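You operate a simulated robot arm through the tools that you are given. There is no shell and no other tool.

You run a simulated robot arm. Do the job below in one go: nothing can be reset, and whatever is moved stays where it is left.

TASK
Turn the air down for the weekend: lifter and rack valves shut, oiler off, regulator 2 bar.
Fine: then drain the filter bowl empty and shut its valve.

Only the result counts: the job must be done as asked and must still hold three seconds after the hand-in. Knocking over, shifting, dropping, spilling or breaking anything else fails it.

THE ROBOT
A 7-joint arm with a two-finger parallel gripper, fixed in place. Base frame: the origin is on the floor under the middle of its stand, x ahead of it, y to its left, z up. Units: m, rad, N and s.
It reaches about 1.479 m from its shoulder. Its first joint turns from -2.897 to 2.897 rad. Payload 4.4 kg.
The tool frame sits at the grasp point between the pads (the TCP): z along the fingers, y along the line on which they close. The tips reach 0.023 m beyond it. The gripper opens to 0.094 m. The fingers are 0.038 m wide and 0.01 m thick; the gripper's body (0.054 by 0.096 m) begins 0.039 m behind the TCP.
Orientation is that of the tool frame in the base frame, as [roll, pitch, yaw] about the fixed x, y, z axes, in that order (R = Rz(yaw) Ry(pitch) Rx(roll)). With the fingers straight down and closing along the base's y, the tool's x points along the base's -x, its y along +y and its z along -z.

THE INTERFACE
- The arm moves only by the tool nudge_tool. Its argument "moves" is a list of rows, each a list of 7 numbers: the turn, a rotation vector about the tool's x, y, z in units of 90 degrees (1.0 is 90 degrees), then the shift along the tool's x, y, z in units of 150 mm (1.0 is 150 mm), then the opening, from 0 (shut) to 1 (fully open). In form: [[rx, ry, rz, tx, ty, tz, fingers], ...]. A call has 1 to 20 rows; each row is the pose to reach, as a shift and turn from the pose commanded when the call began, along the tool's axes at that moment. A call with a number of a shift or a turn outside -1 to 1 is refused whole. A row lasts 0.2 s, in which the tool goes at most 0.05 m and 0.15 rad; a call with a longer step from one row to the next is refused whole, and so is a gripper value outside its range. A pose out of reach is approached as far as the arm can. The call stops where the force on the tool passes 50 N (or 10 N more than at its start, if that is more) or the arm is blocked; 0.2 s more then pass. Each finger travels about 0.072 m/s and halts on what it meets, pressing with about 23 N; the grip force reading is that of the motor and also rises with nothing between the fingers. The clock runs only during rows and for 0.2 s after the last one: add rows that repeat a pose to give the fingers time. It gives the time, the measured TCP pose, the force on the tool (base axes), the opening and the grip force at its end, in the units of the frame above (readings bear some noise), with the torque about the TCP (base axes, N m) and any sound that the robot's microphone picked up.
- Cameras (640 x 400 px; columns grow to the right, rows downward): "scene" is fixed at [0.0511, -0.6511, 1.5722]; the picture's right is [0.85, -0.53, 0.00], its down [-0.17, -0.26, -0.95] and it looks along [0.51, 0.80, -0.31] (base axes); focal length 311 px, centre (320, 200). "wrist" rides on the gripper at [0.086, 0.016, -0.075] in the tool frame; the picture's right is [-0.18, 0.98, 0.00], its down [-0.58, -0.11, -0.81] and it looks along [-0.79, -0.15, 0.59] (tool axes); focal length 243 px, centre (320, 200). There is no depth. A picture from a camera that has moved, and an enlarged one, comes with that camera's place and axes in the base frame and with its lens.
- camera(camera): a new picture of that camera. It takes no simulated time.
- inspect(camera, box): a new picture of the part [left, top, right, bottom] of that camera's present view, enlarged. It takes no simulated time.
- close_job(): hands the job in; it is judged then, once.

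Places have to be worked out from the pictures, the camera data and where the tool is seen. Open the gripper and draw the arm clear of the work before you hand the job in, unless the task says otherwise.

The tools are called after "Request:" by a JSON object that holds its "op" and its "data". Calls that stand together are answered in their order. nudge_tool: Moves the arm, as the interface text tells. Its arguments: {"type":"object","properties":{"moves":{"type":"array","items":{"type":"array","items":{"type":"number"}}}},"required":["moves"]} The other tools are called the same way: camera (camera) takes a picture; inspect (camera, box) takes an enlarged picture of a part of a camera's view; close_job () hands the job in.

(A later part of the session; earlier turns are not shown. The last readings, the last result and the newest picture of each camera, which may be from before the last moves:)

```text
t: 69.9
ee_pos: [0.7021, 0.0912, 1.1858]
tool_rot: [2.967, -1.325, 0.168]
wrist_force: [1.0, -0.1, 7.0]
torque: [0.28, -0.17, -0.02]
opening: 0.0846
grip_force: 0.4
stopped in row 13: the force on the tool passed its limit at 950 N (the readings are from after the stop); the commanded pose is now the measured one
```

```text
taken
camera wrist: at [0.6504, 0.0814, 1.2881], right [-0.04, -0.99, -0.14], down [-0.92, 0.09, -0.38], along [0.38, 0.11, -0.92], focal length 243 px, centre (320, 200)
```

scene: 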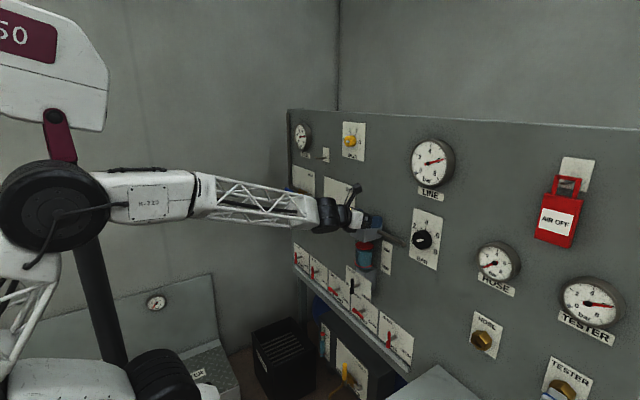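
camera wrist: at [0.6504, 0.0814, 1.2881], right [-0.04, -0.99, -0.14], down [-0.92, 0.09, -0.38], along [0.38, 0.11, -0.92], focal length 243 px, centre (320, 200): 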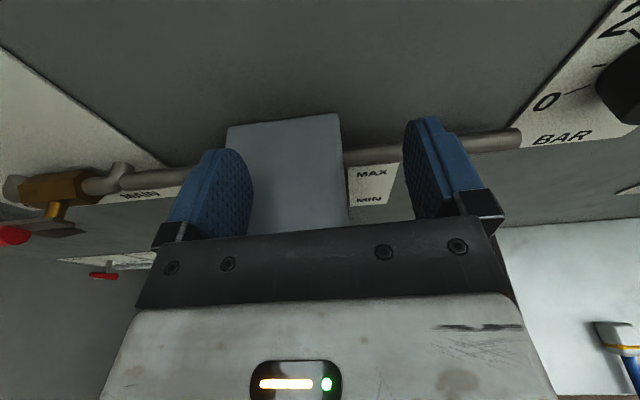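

The arm re-postured abruptly and knocked the filter head area — I check for damage closely before anything else.

Request:
{"op": "inspect", "data": {"camera": "scene", "box": [300, 170, 460, 270]}}

Request:
{"op": "inspect", "data": {"camera": "scene", "box": [280, 230, 424, 320]}}

Request:
{"op": "inspect", "data": {"camera": "wrist", "box": [160, 80, 480, 280]}}

Request:
{"op": "inspect", "data": {"camera": "scene", "box": [390, 130, 550, 230]}}

```text
4.00 times, centred on (380, 220) of scene
camera zoom: at [0.0511, -0.6511, 1.5722], right [0.85, -0.53, 0.0], down [-0.17, -0.26, -0.95], along [0.51, 0.8, -0.31], focal length 1243 px, centre (80, 120)
```

zoom: 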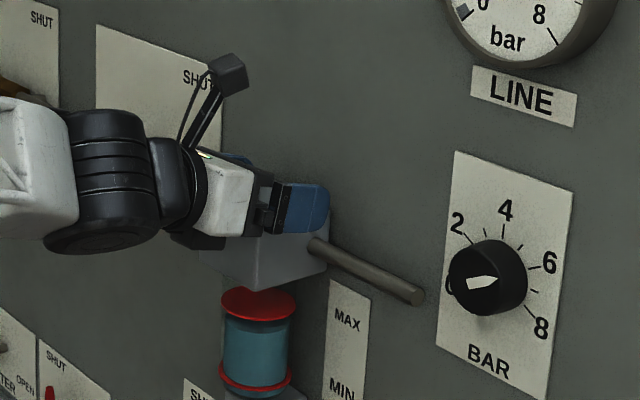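

```text
4.44 times, centred on (352, 275) of scene
camera zoom: at [0.0511, -0.6511, 1.5722], right [0.85, -0.53, 0.0], down [-0.17, -0.26, -0.95], along [0.51, 0.8, -0.31], focal length 1382 px, centre (178, -133)
```

zoom: 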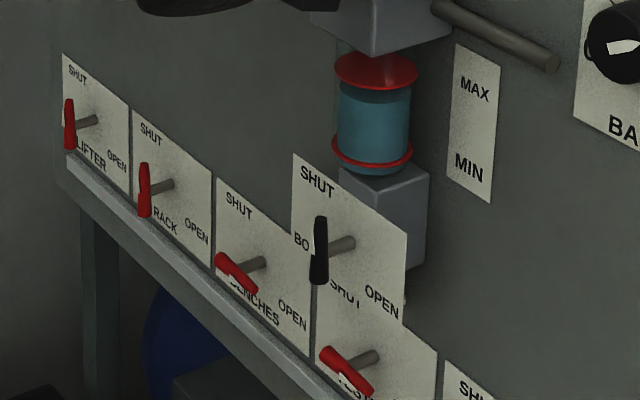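

```text
2.00 times, centred on (320, 180) of wrist
camera zoom: at [0.6504, 0.0814, 1.2881], right [-0.04, -0.99, -0.14], down [-0.92, 0.09, -0.38], along [0.38, 0.11, -0.92], focal length 485 px, centre (320, 240)
```

zoom: 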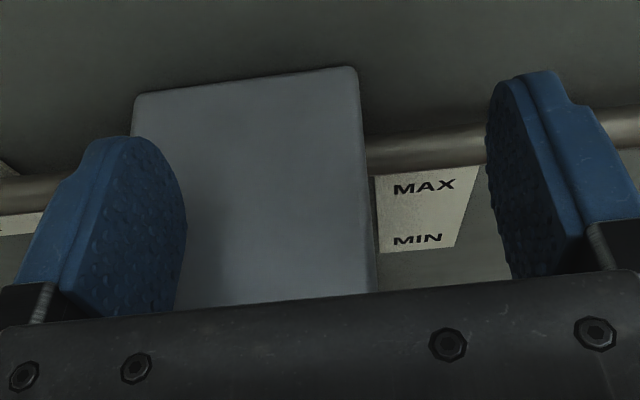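

```text
4.00 times, centred on (470, 180) of scene
camera zoom: at [0.0511, -0.6511, 1.5722], right [0.85, -0.53, 0.0], down [-0.17, -0.26, -0.95], along [0.51, 0.8, -0.31], focal length 1243 px, centre (-280, 280)
```

zoom: 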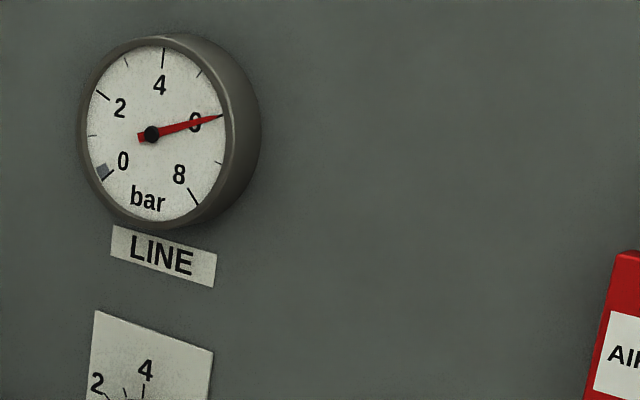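

No damage is visible: filter head, bowl, levers and gauges are as before. The lag came from re-orienting too quickly, so I will move much more slowly; first a slow retreat straight back and slightly up from the filter head.

Request:
{"op": "nudge_tool", "data": {"moves": [[0, 0, 0, 0.02, 0, -0.05, 0.9], [0, 0, 0, 0.04, 0, -0.11, 0.9], [0, 0, 0, 0.06, 0, -0.18, 0.9], [0, 0, 0, 0.08, 0, -0.26, 0.9], [0, 0, 0, 0.1, 0.01, -0.34, 0.9], [0, 0, 0, 0.1, 0.01, -0.42, 0.9], [0, 0, 0, 0.1, 0.01, -0.5, 0.9], [0, 0, 0, 0.1, 0.01, -0.57, 0.9], [0, 0, 0, 0.1, 0.01, -0.64, 0.9], [0, 0, 0, 0.1, 0.01, -0.71, 0.9], [0, 0, 0, 0.1, 0.01, -0.71, 0.9], [0, 0, 0, 0.1, 0.01, -0.71, 0.9]]}}

Request:
{"op": "camera", "data": {"camera": "scene"}}

Request:
{"op": "camera", "data": {"camera": "wrist"}}

```text
t: 72.5
ee_pos: [0.6037, 0.0927, 1.2253]
tool_rot: [2.967, -1.323, 0.166]
wrist_force: [-0.5, 0.5, 0.0]
torque: [-0.02, 0.01, -0.04]
opening: 0.0844
grip_force: 0.0
```

```text
taken
```

scene: 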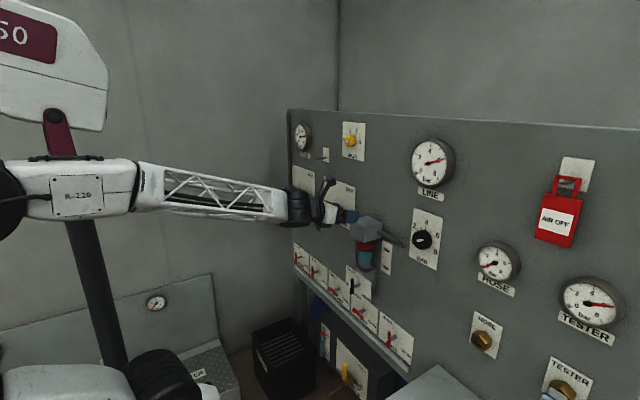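

```text
taken
camera wrist: at [0.5513, 0.0818, 1.3267], right [-0.04, -0.99, -0.14], down [-0.92, 0.09, -0.37], along [0.38, 0.11, -0.92], focal length 243 px, centre (320, 200)
```

wrist: 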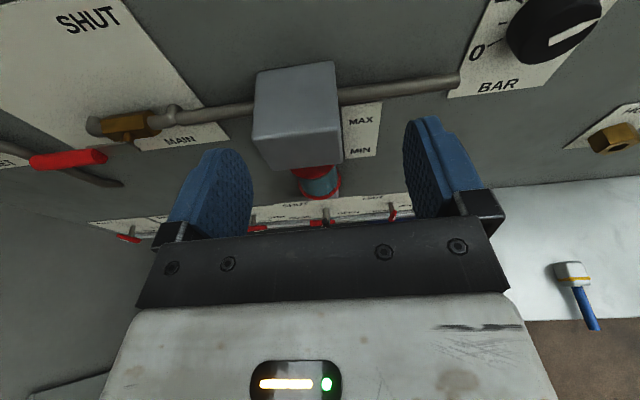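

Clear of everything now at (0.604, 0.093, 1.225). I take enlarged views to fix the positions of the regulator knob, the pipe and the filter head before approaching with a yawed hand.

Request:
{"op": "inspect", "data": {"camera": "wrist", "box": [400, 0, 640, 150]}}

Request:
{"op": "inspect", "data": {"camera": "wrist", "box": [220, 40, 460, 190]}}

Request:
{"op": "inspect", "data": {"camera": "scene", "box": [340, 190, 460, 265]}}

```text
2.67 times, centred on (520, 75) of wrist
camera zoom: at [0.5513, 0.0818, 1.3267], right [-0.04, -0.99, -0.14], down [-0.92, 0.09, -0.37], along [0.38, 0.11, -0.92], focal length 647 px, centre (-213, 533)
```

zoom: 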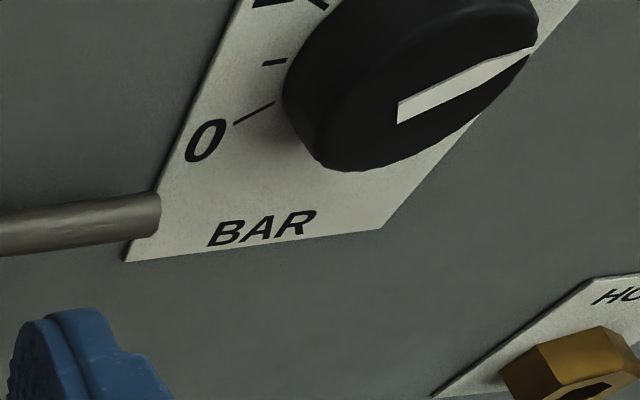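

```text
2.67 times, centred on (340, 115) of wrist
camera zoom: at [0.5513, 0.0818, 1.3267], right [-0.04, -0.99, -0.14], down [-0.92, 0.09, -0.37], along [0.38, 0.11, -0.92], focal length 647 px, centre (267, 427)
```

zoom: 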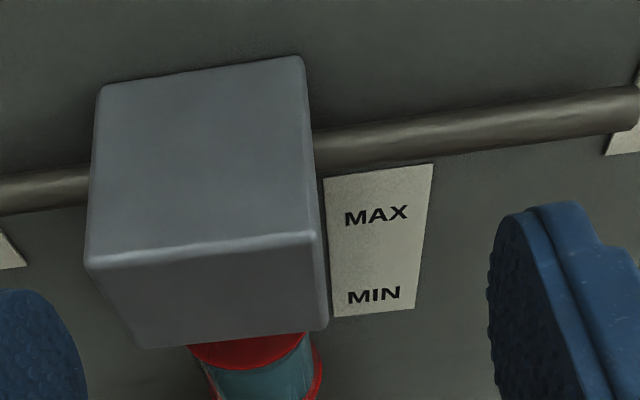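

```text
5.33 times, centred on (400, 228) of scene
camera zoom: at [0.0511, -0.6511, 1.5722], right [0.85, -0.53, 0.0], down [-0.17, -0.26, -0.95], along [0.51, 0.8, -0.31], focal length 1658 px, centre (-107, 53)
```

zoom: 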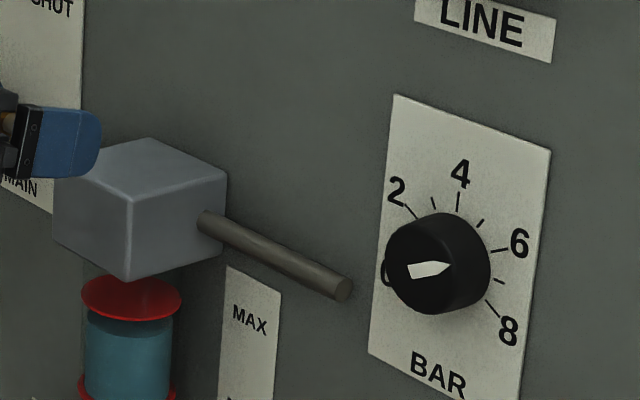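

From the views: filter box spans y 0.08–0.153, front x≈0.678, z 1.105–1.164; pipe ends at y≈−0.037; the knob axis is at about y=−0.101, z=1.175, face x≈0.737. I start slowly turning the hand toward a yaw of −50° (first half).

Request:
{"op": "nudge_tool", "data": {"moves": [[-0.0103, 0.0169, 0.0319, -0.005, 0.0125, -0.016, 0.9], [-0.0206, 0.0339, 0.0637, -0.009, 0.025, -0.032, 0.9], [-0.0309, 0.0508, 0.0956, -0.014, 0.0375, -0.048, 0.9], [-0.0412, 0.0678, 0.1274, -0.018, 0.05, -0.064, 0.9], [-0.0515, 0.0847, 0.1593, -0.023, 0.0625, -0.08, 0.9], [-0.0617, 0.1017, 0.1911, -0.027, 0.075, -0.096, 0.9], [-0.072, 0.1186, 0.223, -0.032, 0.0875, -0.112, 0.9], [-0.0823, 0.1356, 0.2548, -0.037, 0.1, -0.128, 0.9], [-0.0926, 0.1525, 0.2867, -0.041, 0.1125, -0.144, 0.9], [-0.1029, 0.1695, 0.3185, -0.046, 0.125, -0.16, 0.9], [-0.1132, 0.1864, 0.3504, -0.05, 0.1375, -0.176, 0.9], [-0.1235, 0.2034, 0.3822, -0.055, 0.15, -0.192, 0.9], [-0.1338, 0.2203, 0.4141, -0.059, 0.1625, -0.208, 0.9], [-0.1441, 0.2373, 0.4459, -0.064, 0.175, -0.224, 0.9], [-0.1544, 0.2542, 0.4778, -0.068, 0.1875, -0.24, 0.9], [-0.1647, 0.2712, 0.5097, -0.073, 0.2, -0.256, 0.9], [-0.1647, 0.2712, 0.5097, -0.073, 0.2, -0.256, 0.9], [-0.1647, 0.2712, 0.5097, -0.073, 0.2, -0.256, 0.9]]}}

Request:
{"op": "camera", "data": {"camera": "scene"}}

```text
t: 76.3
ee_pos: [0.5636, 0.0624, 1.2237]
tool_rot: [-1.474, -0.827, -2.031]
wrist_force: [0.1, -0.3, -0.2]
torque: [-0.04, 0.0, 0.01]
opening: 0.0844
grip_force: 0.1
```

```text
taken
```

scene: 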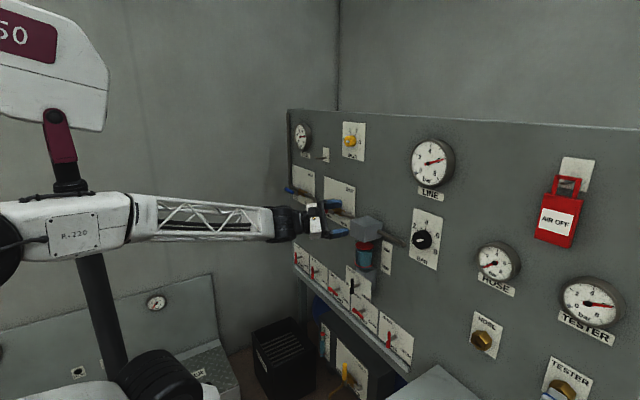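

Tracking is exact at this slower pace. Second half of the rotation to yaw −50° with fingers closing vertically, moving to (0.60, 0.045, 1.20).

Request:
{"op": "nudge_tool", "data": {"moves": [[-0.0104, 0.017, 0.0317, -0.007, 0.008, 0.016, 0.9], [-0.0207, 0.0341, 0.0634, -0.015, 0.016, 0.032, 0.9], [-0.0311, 0.0511, 0.0951, -0.022, 0.024, 0.048, 0.9], [-0.0415, 0.0682, 0.1268, -0.03, 0.033, 0.065, 0.9], [-0.0518, 0.0852, 0.1585, -0.037, 0.041, 0.081, 0.9], [-0.0622, 0.1022, 0.1902, -0.045, 0.049, 0.097, 0.9], [-0.0726, 0.1193, 0.2219, -0.052, 0.057, 0.113, 0.9], [-0.083, 0.1363, 0.2536, -0.06, 0.065, 0.129, 0.9], [-0.0933, 0.1533, 0.2853, -0.067, 0.073, 0.145, 0.9], [-0.1037, 0.1704, 0.317, -0.074, 0.081, 0.161, 0.9], [-0.1141, 0.1874, 0.3487, -0.082, 0.089, 0.177, 0.9], [-0.1244, 0.2045, 0.3804, -0.089, 0.098, 0.194, 0.9], [-0.1348, 0.2215, 0.4121, -0.097, 0.106, 0.21, 0.9], [-0.1452, 0.2385, 0.4438, -0.104, 0.114, 0.226, 0.9], [-0.1555, 0.2556, 0.4755, -0.112, 0.122, 0.242, 0.9], [-0.1659, 0.2726, 0.5072, -0.119, 0.13, 0.258, 0.9], [-0.1659, 0.2726, 0.5072, -0.119, 0.13, 0.258, 0.9], [-0.1659, 0.2726, 0.5072, -0.119, 0.13, 0.258, 0.9]]}}

Request:
{"op": "camera", "data": {"camera": "scene"}}

Request:
{"op": "camera", "data": {"camera": "wrist"}}

```text
t: 80.1
ee_pos: [0.5998, 0.0442, 1.2012]
tool_rot: [-1.57, -0.002, -2.443]
wrist_force: [0.3, 0.4, 0.4]
torque: [0.03, -0.02, 0.0]
opening: 0.0844
grip_force: 0.1
```

```text
taken
```

scene: 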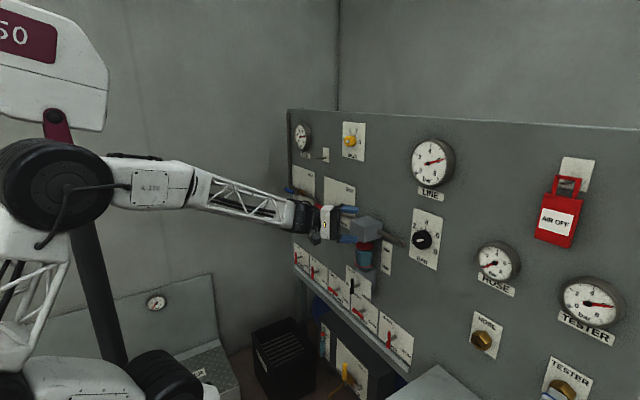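

```text
taken
camera wrist: at [0.485, 0.0477, 1.1848], right [0.14, 0.12, -0.98], down [-0.07, 0.99, 0.11], along [0.99, 0.06, 0.15], focal length 243 px, centre (320, 200)
```

wrist: 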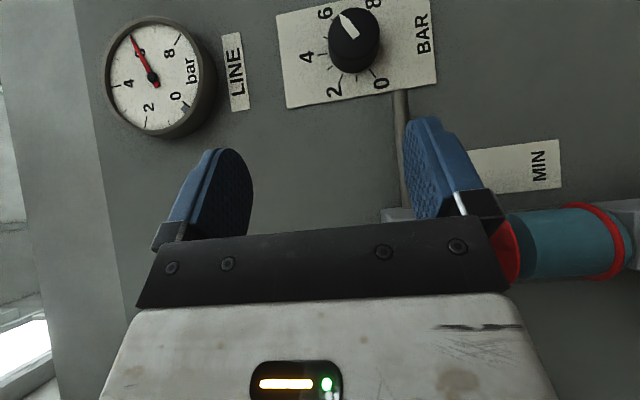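

The hand is now yawed −50° exactly, with the regulator knob and line gauge both in the camera's view. I enlarge to measure the knob.

Request:
{"op": "inspect", "data": {"camera": "wrist", "box": [260, 0, 460, 125]}}

Request:
{"op": "inspect", "data": {"camera": "wrist", "box": [90, 0, 250, 140]}}

```text
3.20 times, centred on (360, 62) of wrist
camera zoom: at [0.485, 0.0477, 1.1848], right [0.14, 0.12, -0.98], down [-0.07, 0.99, 0.11], along [0.99, 0.06, 0.15], focal length 776 px, centre (192, 640)
```

zoom: 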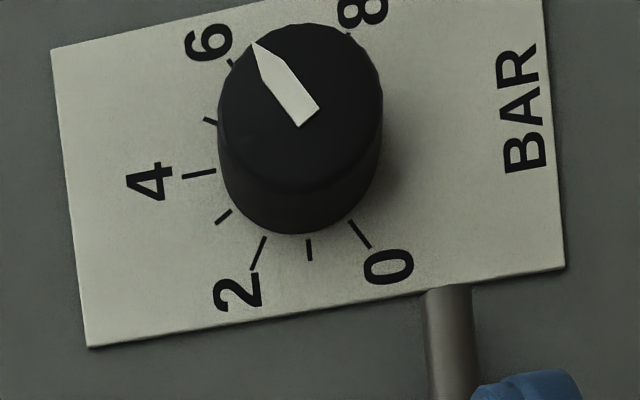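

```text
2.86 times, centred on (170, 70) of wrist
camera zoom: at [0.485, 0.0477, 1.1848], right [0.14, 0.12, -0.98], down [-0.07, 0.99, 0.11], along [0.99, 0.06, 0.15], focal length 693 px, centre (749, 571)
```

zoom: 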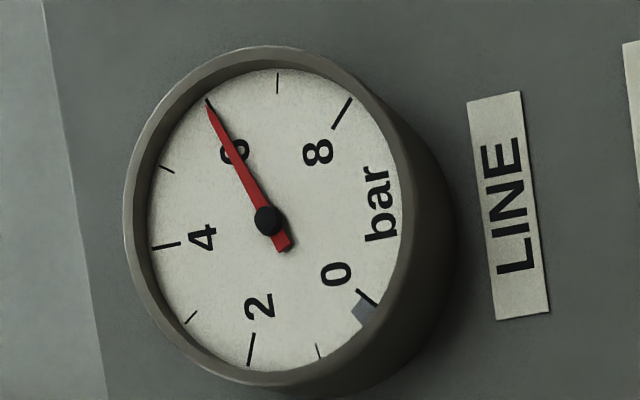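

Knob axis is now fixed at about y=−0.097, z=1.171, face x≈0.733, diameter 49 mm. I pre-rotate the hand +22° about the knob axis and go to a pre-grasp 12 cm back along the finger direction.

Request:
{"op": "nudge_tool", "data": {"moves": [[-0.0187, 0, 0.0157, -0.002, -0.003, 0.05, 0.9], [-0.0374, 0, 0.0314, -0.004, -0.006, 0.1, 0.9], [-0.0562, 0, 0.0472, -0.006, -0.008, 0.15, 0.9], [-0.0749, 0, 0.0629, -0.008, -0.011, 0.2, 0.9], [-0.0936, 0, 0.0786, -0.01, -0.014, 0.25, 0.9], [-0.1123, 0, 0.0943, -0.012, -0.017, 0.3, 0.9], [-0.131, 0, 0.11, -0.014, -0.02, 0.35, 0.9], [-0.1498, 0, 0.1258, -0.016, -0.022, 0.4, 0.9], [-0.1685, 0, 0.1415, -0.018, -0.025, 0.455, 0.9], [-0.1872, 0, 0.1572, -0.02, -0.028, 0.505, 0.9], [-0.1872, 0, 0.1572, -0.02, -0.028, 0.505, 0.9], [-0.1872, 0, 0.1572, -0.02, -0.028, 0.505, 0.9]]}}

Request:
{"op": "camera", "data": {"camera": "wrist"}}

Request:
{"op": "camera", "data": {"camera": "scene"}}

```text
t: 82.7
ee_pos: [0.6513, -0.0125, 1.2062]
tool_rot: [-1.871, 0.239, -2.481]
wrist_force: [-0.1, 0.4, -0.2]
torque: [0.01, -0.01, -0.02]
opening: 0.0848
grip_force: 0.0
```

```text
taken
camera wrist: at [0.5358, -0.0022, 1.1909], right [0.14, 0.48, -0.87], down [-0.07, 0.88, 0.47], along [0.99, 0.0, 0.16], focal length 243 px, centre (320, 200)
```

wrist: 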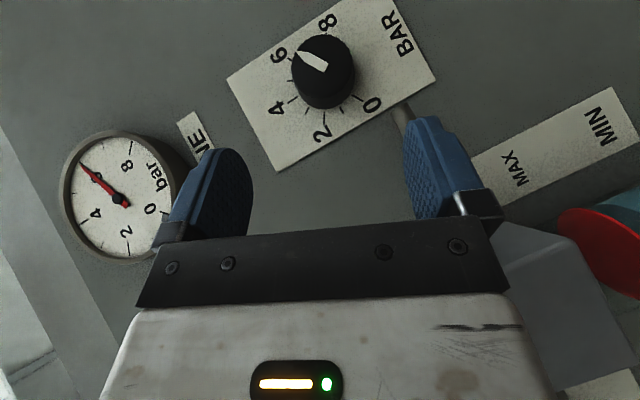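

```text
taken
```

scene: 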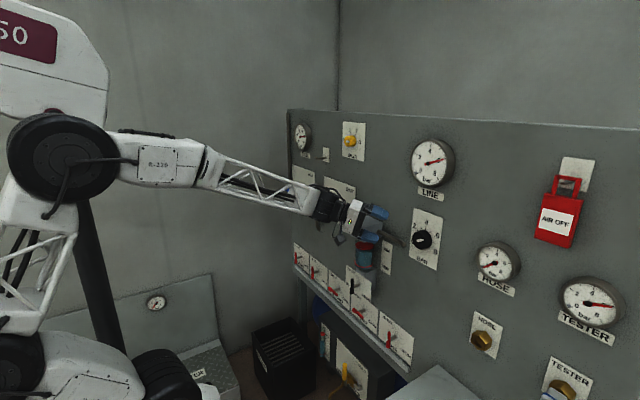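

All consistent (axis y≈−0.095, z≈1.1705). I advance along the finger direction slowly, stopping short to check the straddle.

Request:
{"op": "nudge_tool", "data": {"moves": [[0, 0, 0, -0.001, 0.003, 0.1, 0.95], [0, 0, 0, -0.002, 0.006, 0.2, 0.95], [0, 0, 0, -0.003, 0.009, 0.3, 0.95], [0, 0, 0, -0.004, 0.011, 0.4, 0.95], [0, 0, 0, -0.005, 0.013, 0.5, 0.95], [0, 0, 0, -0.006, 0.014, 0.58, 0.95], [0, 0, 0, -0.006, 0.014, 0.58, 0.95]]}}

Request:
{"op": "camera", "data": {"camera": "wrist"}}

Request:
{"op": "inspect", "data": {"camera": "scene", "box": [320, 170, 480, 270]}}

```text
t: 84.3
ee_pos: [0.707, -0.0716, 1.179]
tool_rot: [-1.87, 0.241, -2.479]
wrist_force: [0.8, -0.2, 0.7]
torque: [0.01, 0.04, 0.03]
opening: 0.0894
grip_force: 0.1
```

```text
taken
camera wrist: at [0.5927, -0.0632, 1.1639], right [0.14, 0.48, -0.87], down [-0.07, 0.88, 0.47], along [0.99, 0.0, 0.16], focal length 243 px, centre (320, 200)
```

wrist: 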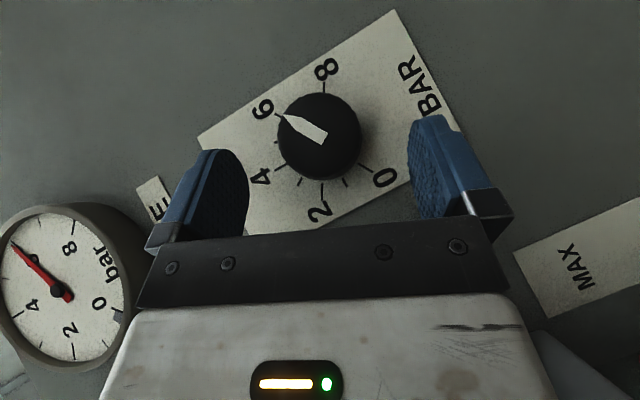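

```text
4.00 times, centred on (400, 220) of scene
camera zoom: at [0.0511, -0.6511, 1.5722], right [0.85, -0.53, 0.0], down [-0.17, -0.26, -0.95], along [0.51, 0.8, -0.31], focal length 1243 px, centre (0, 120)
```

zoom: 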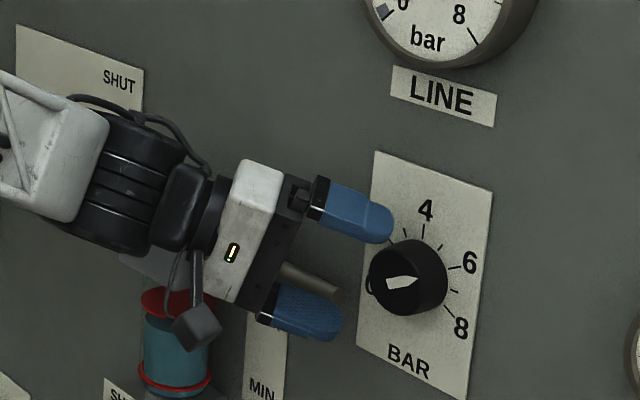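

Perfect view: the scale is 30° per bar and the pointer is at 6. I advance the last 33 mm and close on the knob.

Request:
{"op": "nudge_tool", "data": {"moves": [[0, 0, 0, 0, 0, 0.06, 0.95], [0, 0, 0, 0, 0.002, 0.12, 0.95], [0, 0, 0, 0.001, 0.004, 0.17, 0.95], [0, 0, 0, 0.002, 0.004, 0.22, 0.95], [0, 0, 0, 0.002, 0.004, 0.22, 0.8], [0, 0, 0, 0.002, 0.004, 0.22, 0.5], [0, 0, 0, 0.002, 0.004, 0.22, 0.3], [0, 0, 0, 0.002, 0.004, 0.22, 0.2], [0, 0, 0, 0.002, 0.004, 0.22, 0.2]]}}

Request:
{"op": "camera", "data": {"camera": "wrist"}}

Request:
{"op": "inspect", "data": {"camera": "scene", "box": [320, 170, 480, 270]}}

```text
t: 86.5
ee_pos: [0.7285, -0.0963, 1.1719]
tool_rot: [-1.869, 0.244, -2.48]
wrist_force: [-7.7, -5.2, 2.4]
torque: [-0.01, -0.18, -0.15]
opening: 0.0519
grip_force: 44.5
stopped in row 9: the force on the tool passed its limit at 52 N (the readings are from after the stop); the commanded pose is now the measured one
```

```text
taken
camera wrist: at [0.6133, -0.0869, 1.1565], right [0.14, 0.48, -0.87], down [-0.07, 0.88, 0.47], along [0.99, 0.0, 0.16], focal length 243 px, centre (320, 200)
```

wrist: 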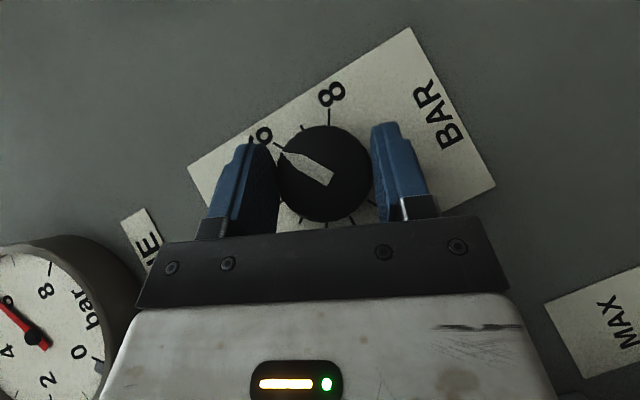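

```text
4.00 times, centred on (400, 220) of scene
camera zoom: at [0.0511, -0.6511, 1.5722], right [0.85, -0.53, 0.0], down [-0.17, -0.26, -0.95], along [0.51, 0.8, -0.31], focal length 1243 px, centre (0, 120)
```

zoom: 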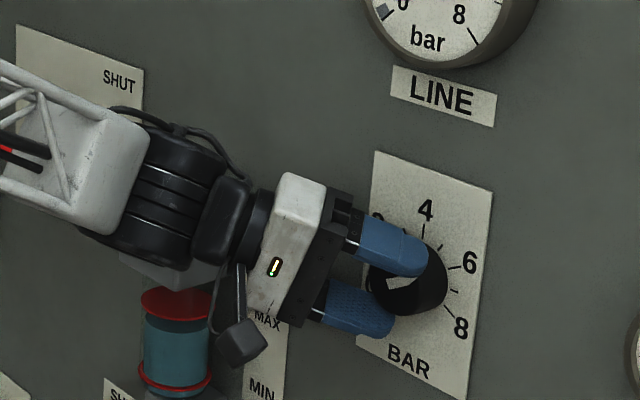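

The knob is gripped (52 mm, 44 N). I rotate the hand about the knob axis counter-clockwise by 22° first and check.

Request:
{"op": "nudge_tool", "data": {"moves": [[0.0313, 0, -0.0261, 0, 0, 0, 0.2], [0.0625, 0, -0.0523, 0, 0, 0, 0.2], [0.0938, 0, -0.0784, 0, 0, 0, 0.2], [0.125, 0, -0.1046, 0, 0, 0, 0.2], [0.1563, 0, -0.1307, 0, 0, 0, 0.2], [0.1875, 0, -0.1569, 0, 0, 0, 0.2], [0.1875, 0, -0.1569, 0, 0, 0, 0.2]]}}

Request:
{"op": "camera", "data": {"camera": "wrist"}}

Request:
{"op": "inspect", "data": {"camera": "scene", "box": [320, 130, 480, 270]}}

```text
t: 88.1
ee_pos: [0.7288, -0.0949, 1.1699]
tool_rot: [-1.566, 0.0, -2.443]
wrist_force: [-9.5, 5.1, -19.8]
torque: [0.1, 0.34, 0.58]
opening: 0.0517
grip_force: 45.1
```

```text
taken
camera wrist: at [0.6133, -0.0926, 1.1534], right [0.14, 0.12, -0.98], down [-0.07, 0.99, 0.11], along [0.99, 0.06, 0.15], focal length 243 px, centre (320, 200)
```

wrist: 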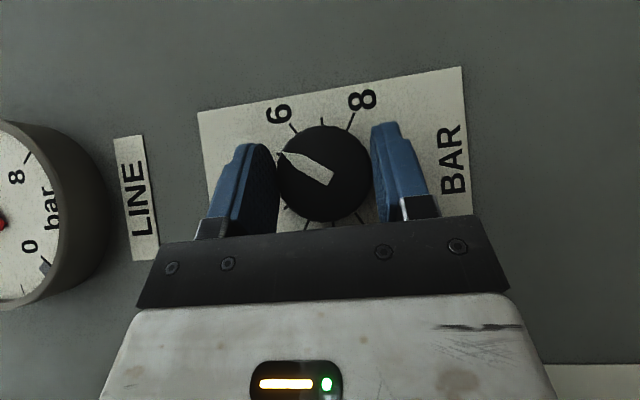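

```text
2.86 times, centred on (400, 200) of scene
camera zoom: at [0.0511, -0.6511, 1.5722], right [0.85, -0.53, 0.0], down [-0.17, -0.26, -0.95], along [0.51, 0.8, -0.31], focal length 888 px, centre (91, 200)
```

zoom: 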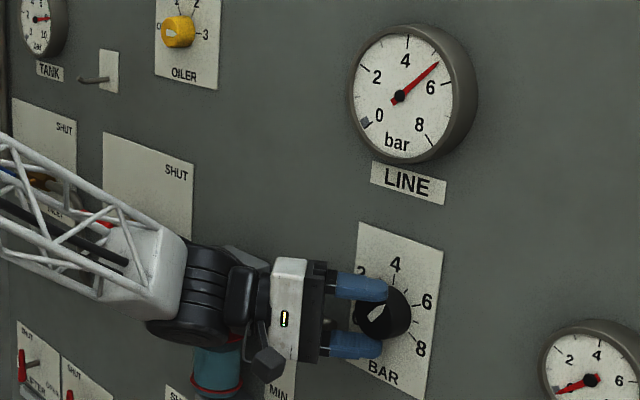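

The knob follows; the LINE gauge has come down to about 5.3. I continue another 22°.

Request:
{"op": "nudge_tool", "data": {"moves": [[0.0313, 0, -0.0261, 0, 0, 0, 0.2], [0.0625, 0, -0.0523, 0, 0, 0, 0.2], [0.0938, 0, -0.0784, 0, 0, 0, 0.2], [0.125, 0, -0.1046, 0, 0, 0, 0.2], [0.1563, 0, -0.1307, 0, 0, 0, 0.2], [0.1875, 0, -0.1569, 0, 0, 0, 0.2], [0.1875, 0, -0.1569, 0, 0, 0, 0.2]]}}

Request:
{"op": "camera", "data": {"camera": "wrist"}}

Request:
{"op": "inspect", "data": {"camera": "scene", "box": [320, 130, 480, 270]}}

```text
t: 89.6
ee_pos: [0.7278, -0.0972, 1.1678]
tool_rot: [-1.269, -0.243, -2.481]
wrist_force: [5.8, -5.6, -1.0]
torque: [0.02, 0.17, -0.04]
opening: 0.0514
grip_force: 45.4
stopped in row 7: the force on the tool passed its limit at 53 N (the readings are from after the stop); the commanded pose is now the measured one
```

```text
taken
camera wrist: at [0.6134, -0.0998, 1.1528], right [0.14, -0.26, -0.96], down [-0.07, 0.96, -0.27], along [0.99, 0.11, 0.12], focal length 243 px, centre (320, 200)
```

wrist: 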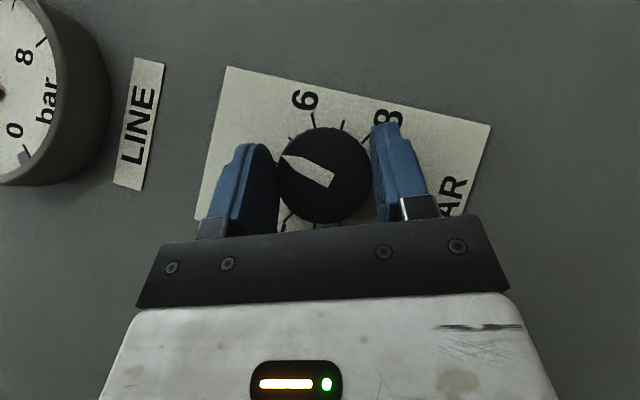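

```text
2.86 times, centred on (400, 200) of scene
camera zoom: at [0.0511, -0.6511, 1.5722], right [0.85, -0.53, 0.0], down [-0.17, -0.26, -0.95], along [0.51, 0.8, -0.31], focal length 888 px, centre (91, 200)
```

zoom: 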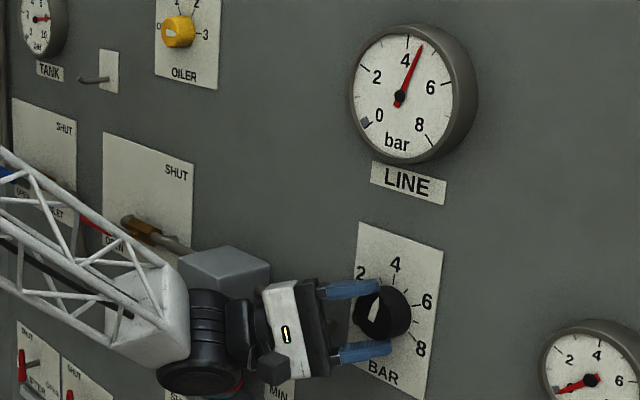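

LINE is at ~4.5. I open the fingers, rotate the hand back +44° around the knob without touching it, and grip again.

Request:
{"op": "nudge_tool", "data": {"moves": [[0, 0, 0, 0, 0, 0, 0.8], [0, 0, 0, 0, 0, 0, 1], [0, 0, 0, 0, 0, 0, 1], [-0.0312, 0, 0.0262, 0, -0.003, 0, 1], [-0.0624, 0, 0.0524, 0, -0.006, 0, 1], [-0.0936, 0, 0.0786, 0, -0.009, 0, 1], [-0.1248, 0, 0.1048, 0, -0.012, 0, 1], [-0.156, 0, 0.131, 0, -0.015, 0, 1], [-0.1873, 0, 0.1572, 0, -0.015, 0, 1], [-0.2185, 0, 0.1833, 0, -0.015, 0, 1], [-0.2497, 0, 0.2095, 0, -0.015, 0, 1], [-0.2809, 0, 0.2357, 0, -0.015, 0, 1], [-0.3121, 0, 0.2619, 0, -0.015, 0, 1], [-0.3433, 0, 0.2881, 0, -0.015, 0, 1], [-0.3745, 0, 0.3143, 0, -0.015, 0, 1], [-0.3745, 0, 0.3143, 0, -0.015, 0, 1]]}}

Request:
{"op": "camera", "data": {"camera": "wrist"}}

Request:
{"op": "inspect", "data": {"camera": "scene", "box": [320, 130, 480, 270]}}

```text
t: 93.0
ee_pos: [0.7289, -0.0975, 1.1717]
tool_rot: [-1.87, 0.244, -2.483]
wrist_force: [-0.4, -0.7, 0.7]
torque: [-0.01, -0.04, -0.03]
opening: 0.094
grip_force: 0.1
```

```text
taken
camera wrist: at [0.6132, -0.0865, 1.1563], right [0.14, 0.48, -0.87], down [-0.07, 0.88, 0.47], along [0.99, 0.0, 0.16], focal length 243 px, centre (320, 200)
```

wrist: 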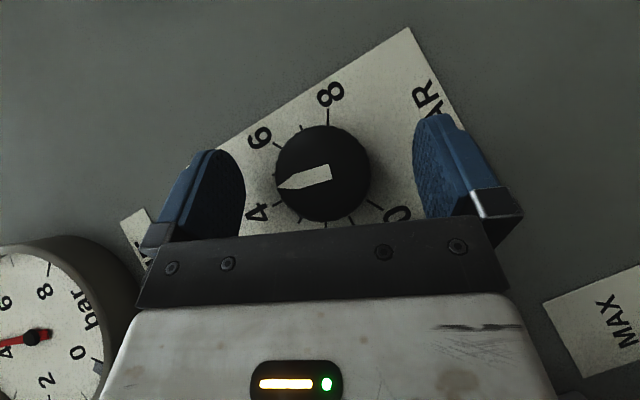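

```text
2.86 times, centred on (400, 200) of scene
camera zoom: at [0.0511, -0.6511, 1.5722], right [0.85, -0.53, 0.0], down [-0.17, -0.26, -0.95], along [0.51, 0.8, -0.31], focal length 888 px, centre (91, 200)
```

zoom: 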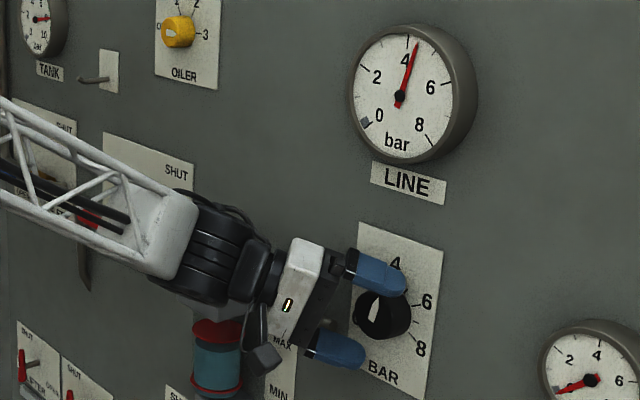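

Now the pointer is at ~4.4 (gauge ~4.3). Grip again and rotate −44°.

Request:
{"op": "nudge_tool", "data": {"moves": [[0, 0, 0, 0, 0, 0, 0.6], [0, 0, 0, 0, 0, 0, 0.3], [0, 0, 0, 0, 0, 0, 0.2], [0, 0, 0, 0, 0, 0, 0.2], [0.0312, 0, -0.0262, 0, 0, 0, 0.2], [0.0624, 0, -0.0524, 0, 0, 0, 0.2], [0.0936, 0, -0.0786, 0, 0, 0, 0.2], [0.1248, 0, -0.1048, 0, 0, 0, 0.2], [0.156, 0, -0.131, 0, 0, 0, 0.2], [0.1873, 0, -0.1572, 0, 0, 0, 0.2], [0.2185, 0, -0.1833, 0, 0, 0, 0.2], [0.2497, 0, -0.2095, 0, 0, 0, 0.2], [0.2809, 0, -0.2357, 0, 0, 0, 0.2], [0.3121, 0, -0.2619, 0, 0, 0, 0.2], [0.3433, 0, -0.2881, 0, 0, 0, 0.2], [0.3745, 0, -0.3143, 0, 0, 0, 0.2], [0.3745, 0, -0.3143, 0, 0, 0, 0.2]]}}

Request:
{"op": "camera", "data": {"camera": "wrist"}}

Request:
{"op": "inspect", "data": {"camera": "scene", "box": [320, 130, 480, 270]}}

```text
t: 96.6
ee_pos: [0.7272, -0.096, 1.1682]
tool_rot: [-1.271, -0.246, -2.483]
wrist_force: [-6.5, -21.1, -44.5]
torque: [0.16, 1.59, -0.7]
opening: 0.0524
grip_force: 45.1
```

```text
taken
camera wrist: at [0.6131, -0.0993, 1.1532], right [0.14, -0.26, -0.96], down [-0.07, 0.96, -0.27], along [0.99, 0.11, 0.11], focal length 243 px, centre (320, 200)
```

wrist: 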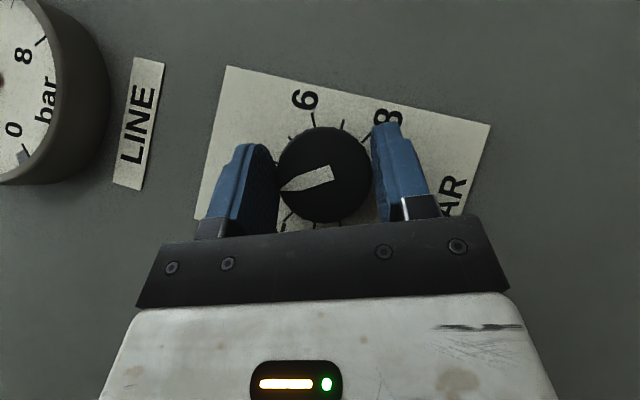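

```text
2.86 times, centred on (400, 200) of scene
camera zoom: at [0.0511, -0.6511, 1.5722], right [0.85, -0.53, 0.0], down [-0.17, -0.26, -0.95], along [0.51, 0.8, -0.31], focal length 888 px, centre (91, 200)
```

zoom: 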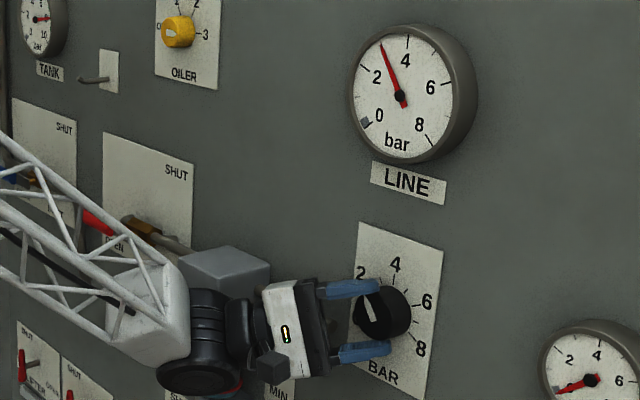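

LINE ≈2.9. Regrip once more: open, rotate back +44° around the knob (with a 2 mm downward correction).

Request:
{"op": "nudge_tool", "data": {"moves": [[0, 0, 0, 0, 0, 0, 0.8], [0, 0, 0, 0, 0, 0, 1], [0, 0, 0, 0, 0, 0, 1], [-0.0312, 0, 0.0262, -0.001, 0.002, -0.002, 1], [-0.0624, 0, 0.0524, -0.003, 0.004, -0.004, 1], [-0.0936, 0, 0.0786, -0.005, 0.007, -0.006, 1], [-0.1248, 0, 0.1048, -0.007, 0.01, -0.009, 1], [-0.156, 0, 0.131, -0.007, 0.01, -0.009, 1], [-0.1873, 0, 0.1572, -0.007, 0.01, -0.009, 1], [-0.2185, 0, 0.1833, -0.007, 0.01, -0.009, 1], [-0.2497, 0, 0.2095, -0.007, 0.01, -0.009, 1], [-0.2809, 0, 0.2357, -0.007, 0.01, -0.009, 1], [-0.3121, 0, 0.2619, -0.007, 0.01, -0.009, 1], [-0.3433, 0, 0.2881, -0.007, 0.01, -0.009, 1], [-0.3745, 0, 0.3143, -0.007, 0.01, -0.009, 1], [-0.3745, 0, 0.3143, -0.007, 0.01, -0.009, 1]]}}

Request:
{"op": "inspect", "data": {"camera": "wrist", "box": [220, 60, 460, 260]}}

Request:
{"op": "inspect", "data": {"camera": "scene", "box": [400, 130, 464, 200]}}

```text
t: 100.0
ee_pos: [0.7284, -0.0963, 1.1688]
tool_rot: [-1.871, 0.244, -2.482]
wrist_force: [-0.9, -0.1, 0.4]
torque: [-0.02, -0.04, -0.01]
opening: 0.0941
grip_force: 0.0
```

```text
2.00 times, centred on (340, 160) of wrist
camera zoom: at [0.6128, -0.0853, 1.1542], right [0.14, 0.48, -0.87], down [-0.07, 0.88, 0.47], along [0.99, 0.0, 0.16], focal length 485 px, centre (280, 280)
```

zoom: 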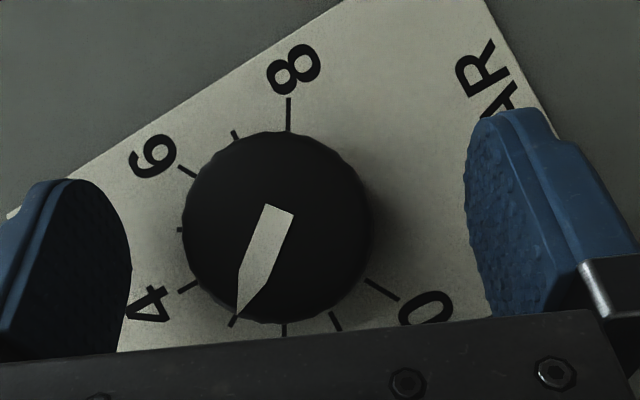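

```text
5.71 times, centred on (432, 165) of scene
camera zoom: at [0.0511, -0.6511, 1.5722], right [0.85, -0.53, 0.0], down [-0.17, -0.26, -0.95], along [0.51, 0.8, -0.31], focal length 1776 px, centre (-320, 400)
```

zoom: 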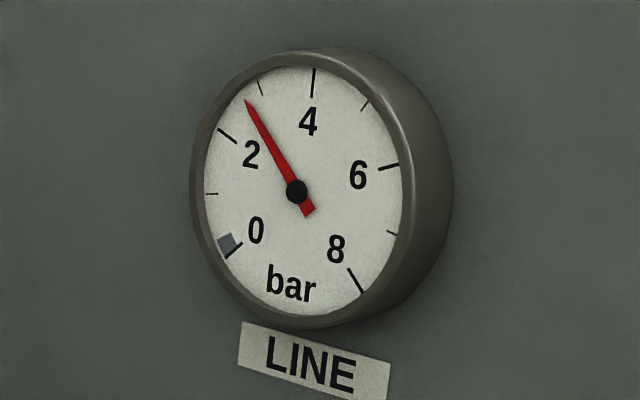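

Pointer is at ≈2.7 and the gauge agrees (~2.65). I grip and rotate −21°.

Request:
{"op": "nudge_tool", "data": {"moves": [[0, 0, 0, 0, 0, 0, 0.6], [0, 0, 0, 0, 0, 0, 0.3], [0, 0, 0, 0, 0, 0, 0.2], [0, 0, 0, 0, 0, 0, 0.2], [0.03, 0, -0.025, 0, 0, 0, 0.2], [0.06, 0, -0.05, 0, 0, 0, 0.2], [0.09, 0, -0.075, 0, 0, 0, 0.2], [0.12, 0, -0.1, 0, 0, 0, 0.2], [0.15, 0, -0.125, 0, 0, 0, 0.2], [0.179, 0, -0.15, 0, 0, 0, 0.2], [0.179, 0, -0.15, 0, 0, 0, 0.2], [0.179, 0, -0.15, 0, 0, 0, 0.2]]}}

Request:
{"op": "inspect", "data": {"camera": "wrist", "box": [220, 60, 460, 260]}}

Request:
{"op": "inspect", "data": {"camera": "scene", "box": [400, 130, 464, 200]}}

```text
t: 101.6
ee_pos: [0.7277, -0.094, 1.171]
tool_rot: [-1.73, 0.138, -2.455]
wrist_force: [-12.0, 3.2, 2.7]
torque: [-0.02, -0.15, -0.79]
opening: 0.0521
grip_force: 44.9
stopped in row 8: the force on the tool passed its limit at 51 N (the readings are from after the stop); the commanded pose is now the measured one
```

```text
2.00 times, centred on (340, 160) of wrist
camera zoom: at [0.613, -0.088, 1.1547], right [0.15, 0.32, -0.94], down [-0.07, 0.95, 0.31], along [0.99, 0.02, 0.16], focal length 485 px, centre (280, 280)
```

zoom: 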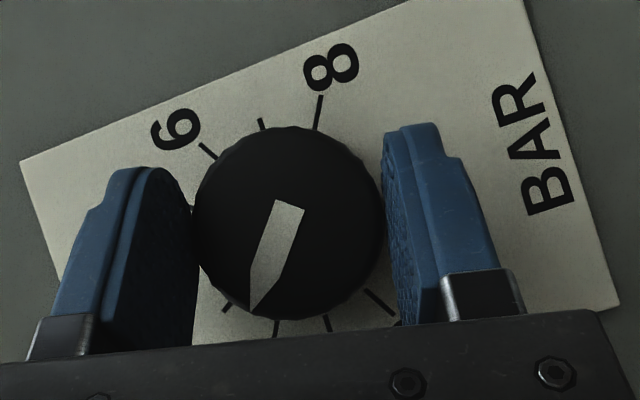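

```text
5.71 times, centred on (432, 165) of scene
camera zoom: at [0.0511, -0.6511, 1.5722], right [0.85, -0.53, 0.0], down [-0.17, -0.26, -0.95], along [0.51, 0.8, -0.31], focal length 1776 px, centre (-320, 400)
```

zoom: 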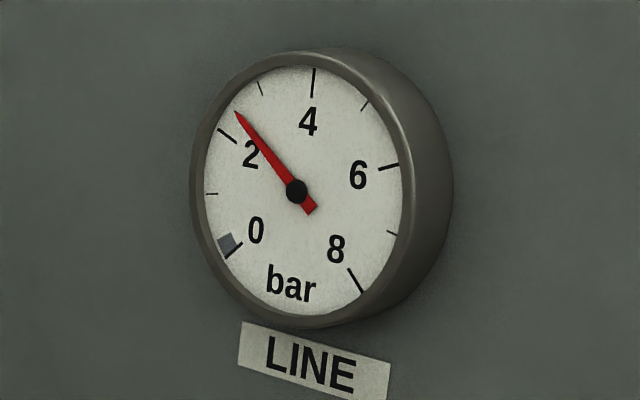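

Stopped on side force at about 2.35–2.4 bar. I continue by another ~10.5°.

Request:
{"op": "nudge_tool", "data": {"moves": [[0.018, 0, -0.015, 0, 0, 0, 0.2], [0.036, 0, -0.03, 0, 0, 0, 0.2], [0.054, 0, -0.045, 0, 0, 0, 0.2], [0.072, 0, -0.06, 0, 0, 0, 0.2], [0.089, 0, -0.075, 0, 0, 0, 0.2], [0.089, 0, -0.075, 0, 0, 0, 0.2], [0.089, 0, -0.075, 0, 0, 0, 0.2]]}}

Request:
{"op": "inspect", "data": {"camera": "wrist", "box": [220, 60, 460, 260]}}

Request:
{"op": "inspect", "data": {"camera": "scene", "box": [400, 130, 464, 200]}}

```text
t: 103.2
ee_pos: [0.728, -0.0944, 1.1709]
tool_rot: [-1.59, 0.019, -2.444]
wrist_force: [-23.3, 9.8, -11.5]
torque: [0.06, 0.62, 0.33]
opening: 0.0522
grip_force: 45.1
```

```text
2.00 times, centred on (340, 160) of wrist
camera zoom: at [0.6132, -0.091, 1.1535], right [0.14, 0.14, -0.98], down [-0.07, 0.99, 0.14], along [0.99, 0.05, 0.15], focal length 485 px, centre (280, 280)
```

zoom: 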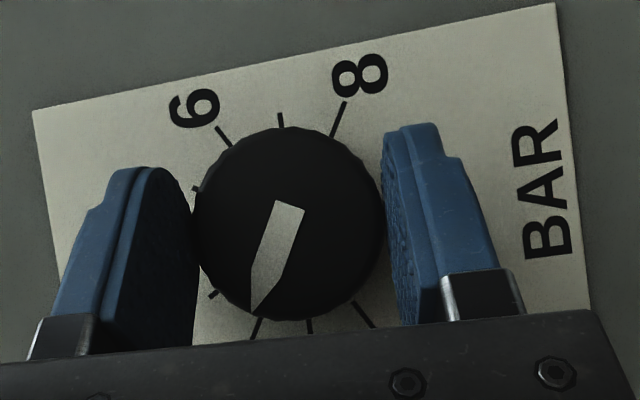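

```text
5.71 times, centred on (432, 165) of scene
camera zoom: at [0.0511, -0.6511, 1.5722], right [0.85, -0.53, 0.0], down [-0.17, -0.26, -0.95], along [0.51, 0.8, -0.31], focal length 1776 px, centre (-320, 400)
```

zoom: 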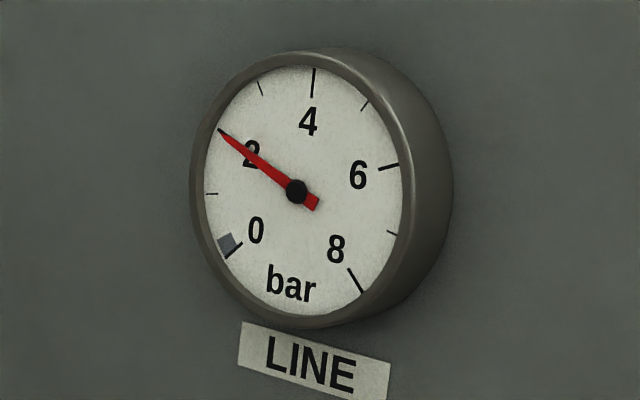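

The needle is on 2 bar. I open the fingers and back off along the finger axis, then re-check gauge and pointer.

Request:
{"op": "nudge_tool", "data": {"moves": [[0, 0, 0, 0, 0, 0, 0.7], [0, 0, 0, 0, 0, 0, 1], [0, 0, 0, 0, 0, 0, 1], [0, 0, 0, 0, 0, -0.1, 1], [0, 0, 0, 0, 0, -0.22, 1], [0, 0, 0, 0, 0, -0.34, 1], [0, 0, 0, 0, 0, -0.46, 1], [0, 0, 0, 0, 0, -0.58, 1], [0, 0, 0, 0, 0, -0.7, 1], [0, 0, 0, 0, 0, -0.7, 1]]}}

Request:
{"op": "inspect", "data": {"camera": "wrist", "box": [220, 0, 460, 150]}}

Request:
{"op": "inspect", "data": {"camera": "scene", "box": [400, 130, 464, 200]}}

Request:
{"op": "inspect", "data": {"camera": "wrist", "box": [40, 0, 240, 200]}}

```text
t: 105.4
ee_pos: [0.6598, -0.0137, 1.1721]
tool_rot: [-1.588, 0.02, -2.445]
wrist_force: [0.2, -0.1, -0.5]
torque: [-0.01, -0.01, 0.0]
opening: 0.0941
grip_force: 0.1
```

```text
2.67 times, centred on (340, 75) of wrist
camera zoom: at [0.5451, -0.0104, 1.1559], right [0.14, 0.14, -0.98], down [-0.07, 0.99, 0.14], along [0.99, 0.05, 0.15], focal length 647 px, centre (267, 533)
```

zoom: 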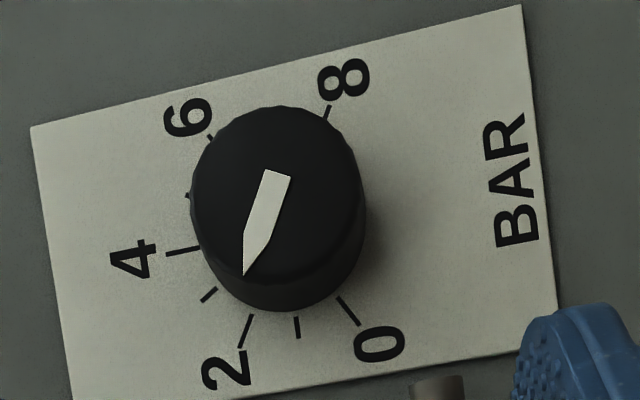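

```text
5.71 times, centred on (432, 165) of scene
camera zoom: at [0.0511, -0.6511, 1.5722], right [0.85, -0.53, 0.0], down [-0.17, -0.26, -0.95], along [0.51, 0.8, -0.31], focal length 1776 px, centre (-320, 400)
```

zoom: 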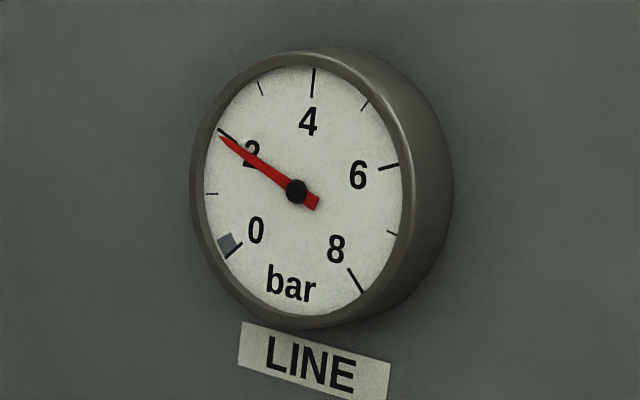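

```text
2.00 times, centred on (140, 100) of wrist
camera zoom: at [0.5451, -0.0104, 1.1559], right [0.14, 0.14, -0.98], down [-0.07, 0.99, 0.14], along [0.99, 0.05, 0.15], focal length 485 px, centre (680, 400)
```

zoom: 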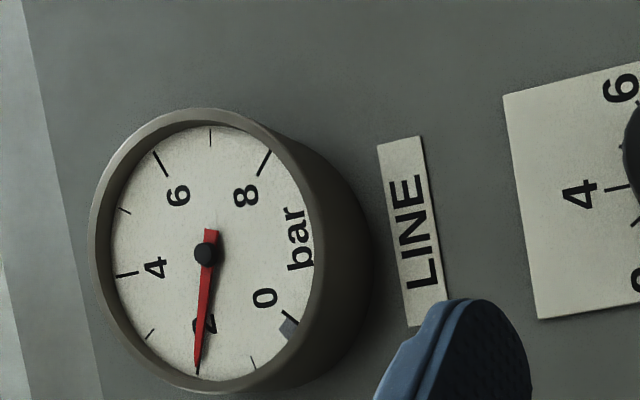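

The gauge reads 2.0 bar with parallax taken into account, and it holds after release. Next the oiler at about (0.73, 0.256, 1.42): I retreat, rise and undo the −50° yaw slowly.

Request:
{"op": "nudge_tool", "data": {"moves": [[0, 0, 0, -0.002, -0.03, -0.06, 0.9], [0, 0, 0, -0.005, -0.06, -0.12, 0.9], [0, 0, 0, -0.008, -0.1, -0.18, 0.9], [0, -0.04, 0, -0.01, -0.14, -0.24, 0.9], [0, -0.08, 0, -0.013, -0.18, -0.3, 0.9], [0, -0.12, 0, -0.016, -0.22, -0.36, 0.9], [0, -0.16, 0, -0.019, -0.26, -0.42, 0.9], [0, -0.2, 0, -0.022, -0.3, -0.48, 0.9], [0, -0.24, 0, -0.025, -0.34, -0.54, 0.9], [0, -0.28, 0, -0.028, -0.39, -0.6, 0.9], [0, -0.32, 0, -0.031, -0.44, -0.63, 0.9], [0, -0.36, 0, -0.034, -0.48, -0.65, 0.9], [0, -0.4, 0, -0.036, -0.53, -0.666, 0.9], [0, -0.44, 0, -0.036, -0.57, -0.666, 0.9], [0, -0.48, 0, -0.036, -0.61, -0.666, 0.9], [0, -0.52, 0, -0.036, -0.64, -0.666, 0.9], [0, -0.5556, 0, -0.036, -0.667, -0.666, 0.9], [0, -0.5556, 0, -0.036, -0.667, -0.666, 0.9]]}}

Request:
{"op": "camera", "data": {"camera": "scene"}}

Request:
{"op": "camera", "data": {"camera": "wrist"}}

```text
t: 109.2
ee_pos: [0.6023, 0.0638, 1.2755]
tool_rot: [-1.567, 0.026, -1.572]
wrist_force: [-0.2, -0.2, 0.1]
torque: [0.0, -0.01, -0.01]
opening: 0.0846
grip_force: 0.1
```

```text
taken
```

scene: 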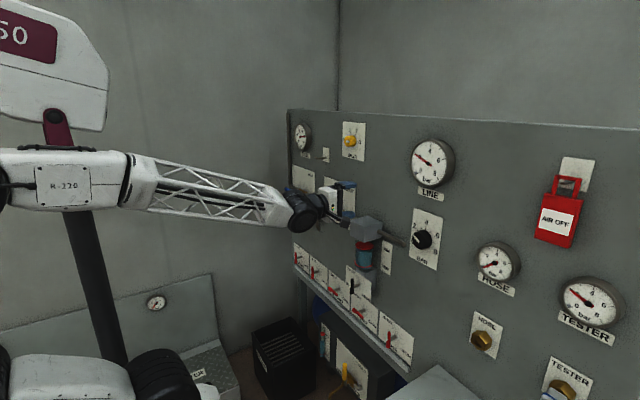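

```text
taken
camera wrist: at [0.5255, -0.0212, 1.2558], right [0.0, 0.21, -0.98], down [-0.81, 0.58, 0.12], along [0.59, 0.79, 0.17], focal length 243 px, centre (320, 200)
```

wrist: 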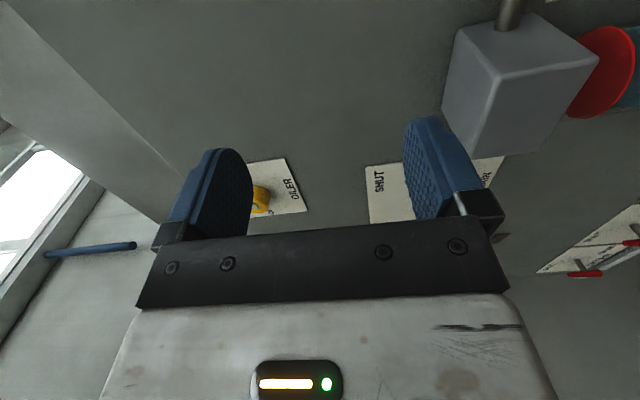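

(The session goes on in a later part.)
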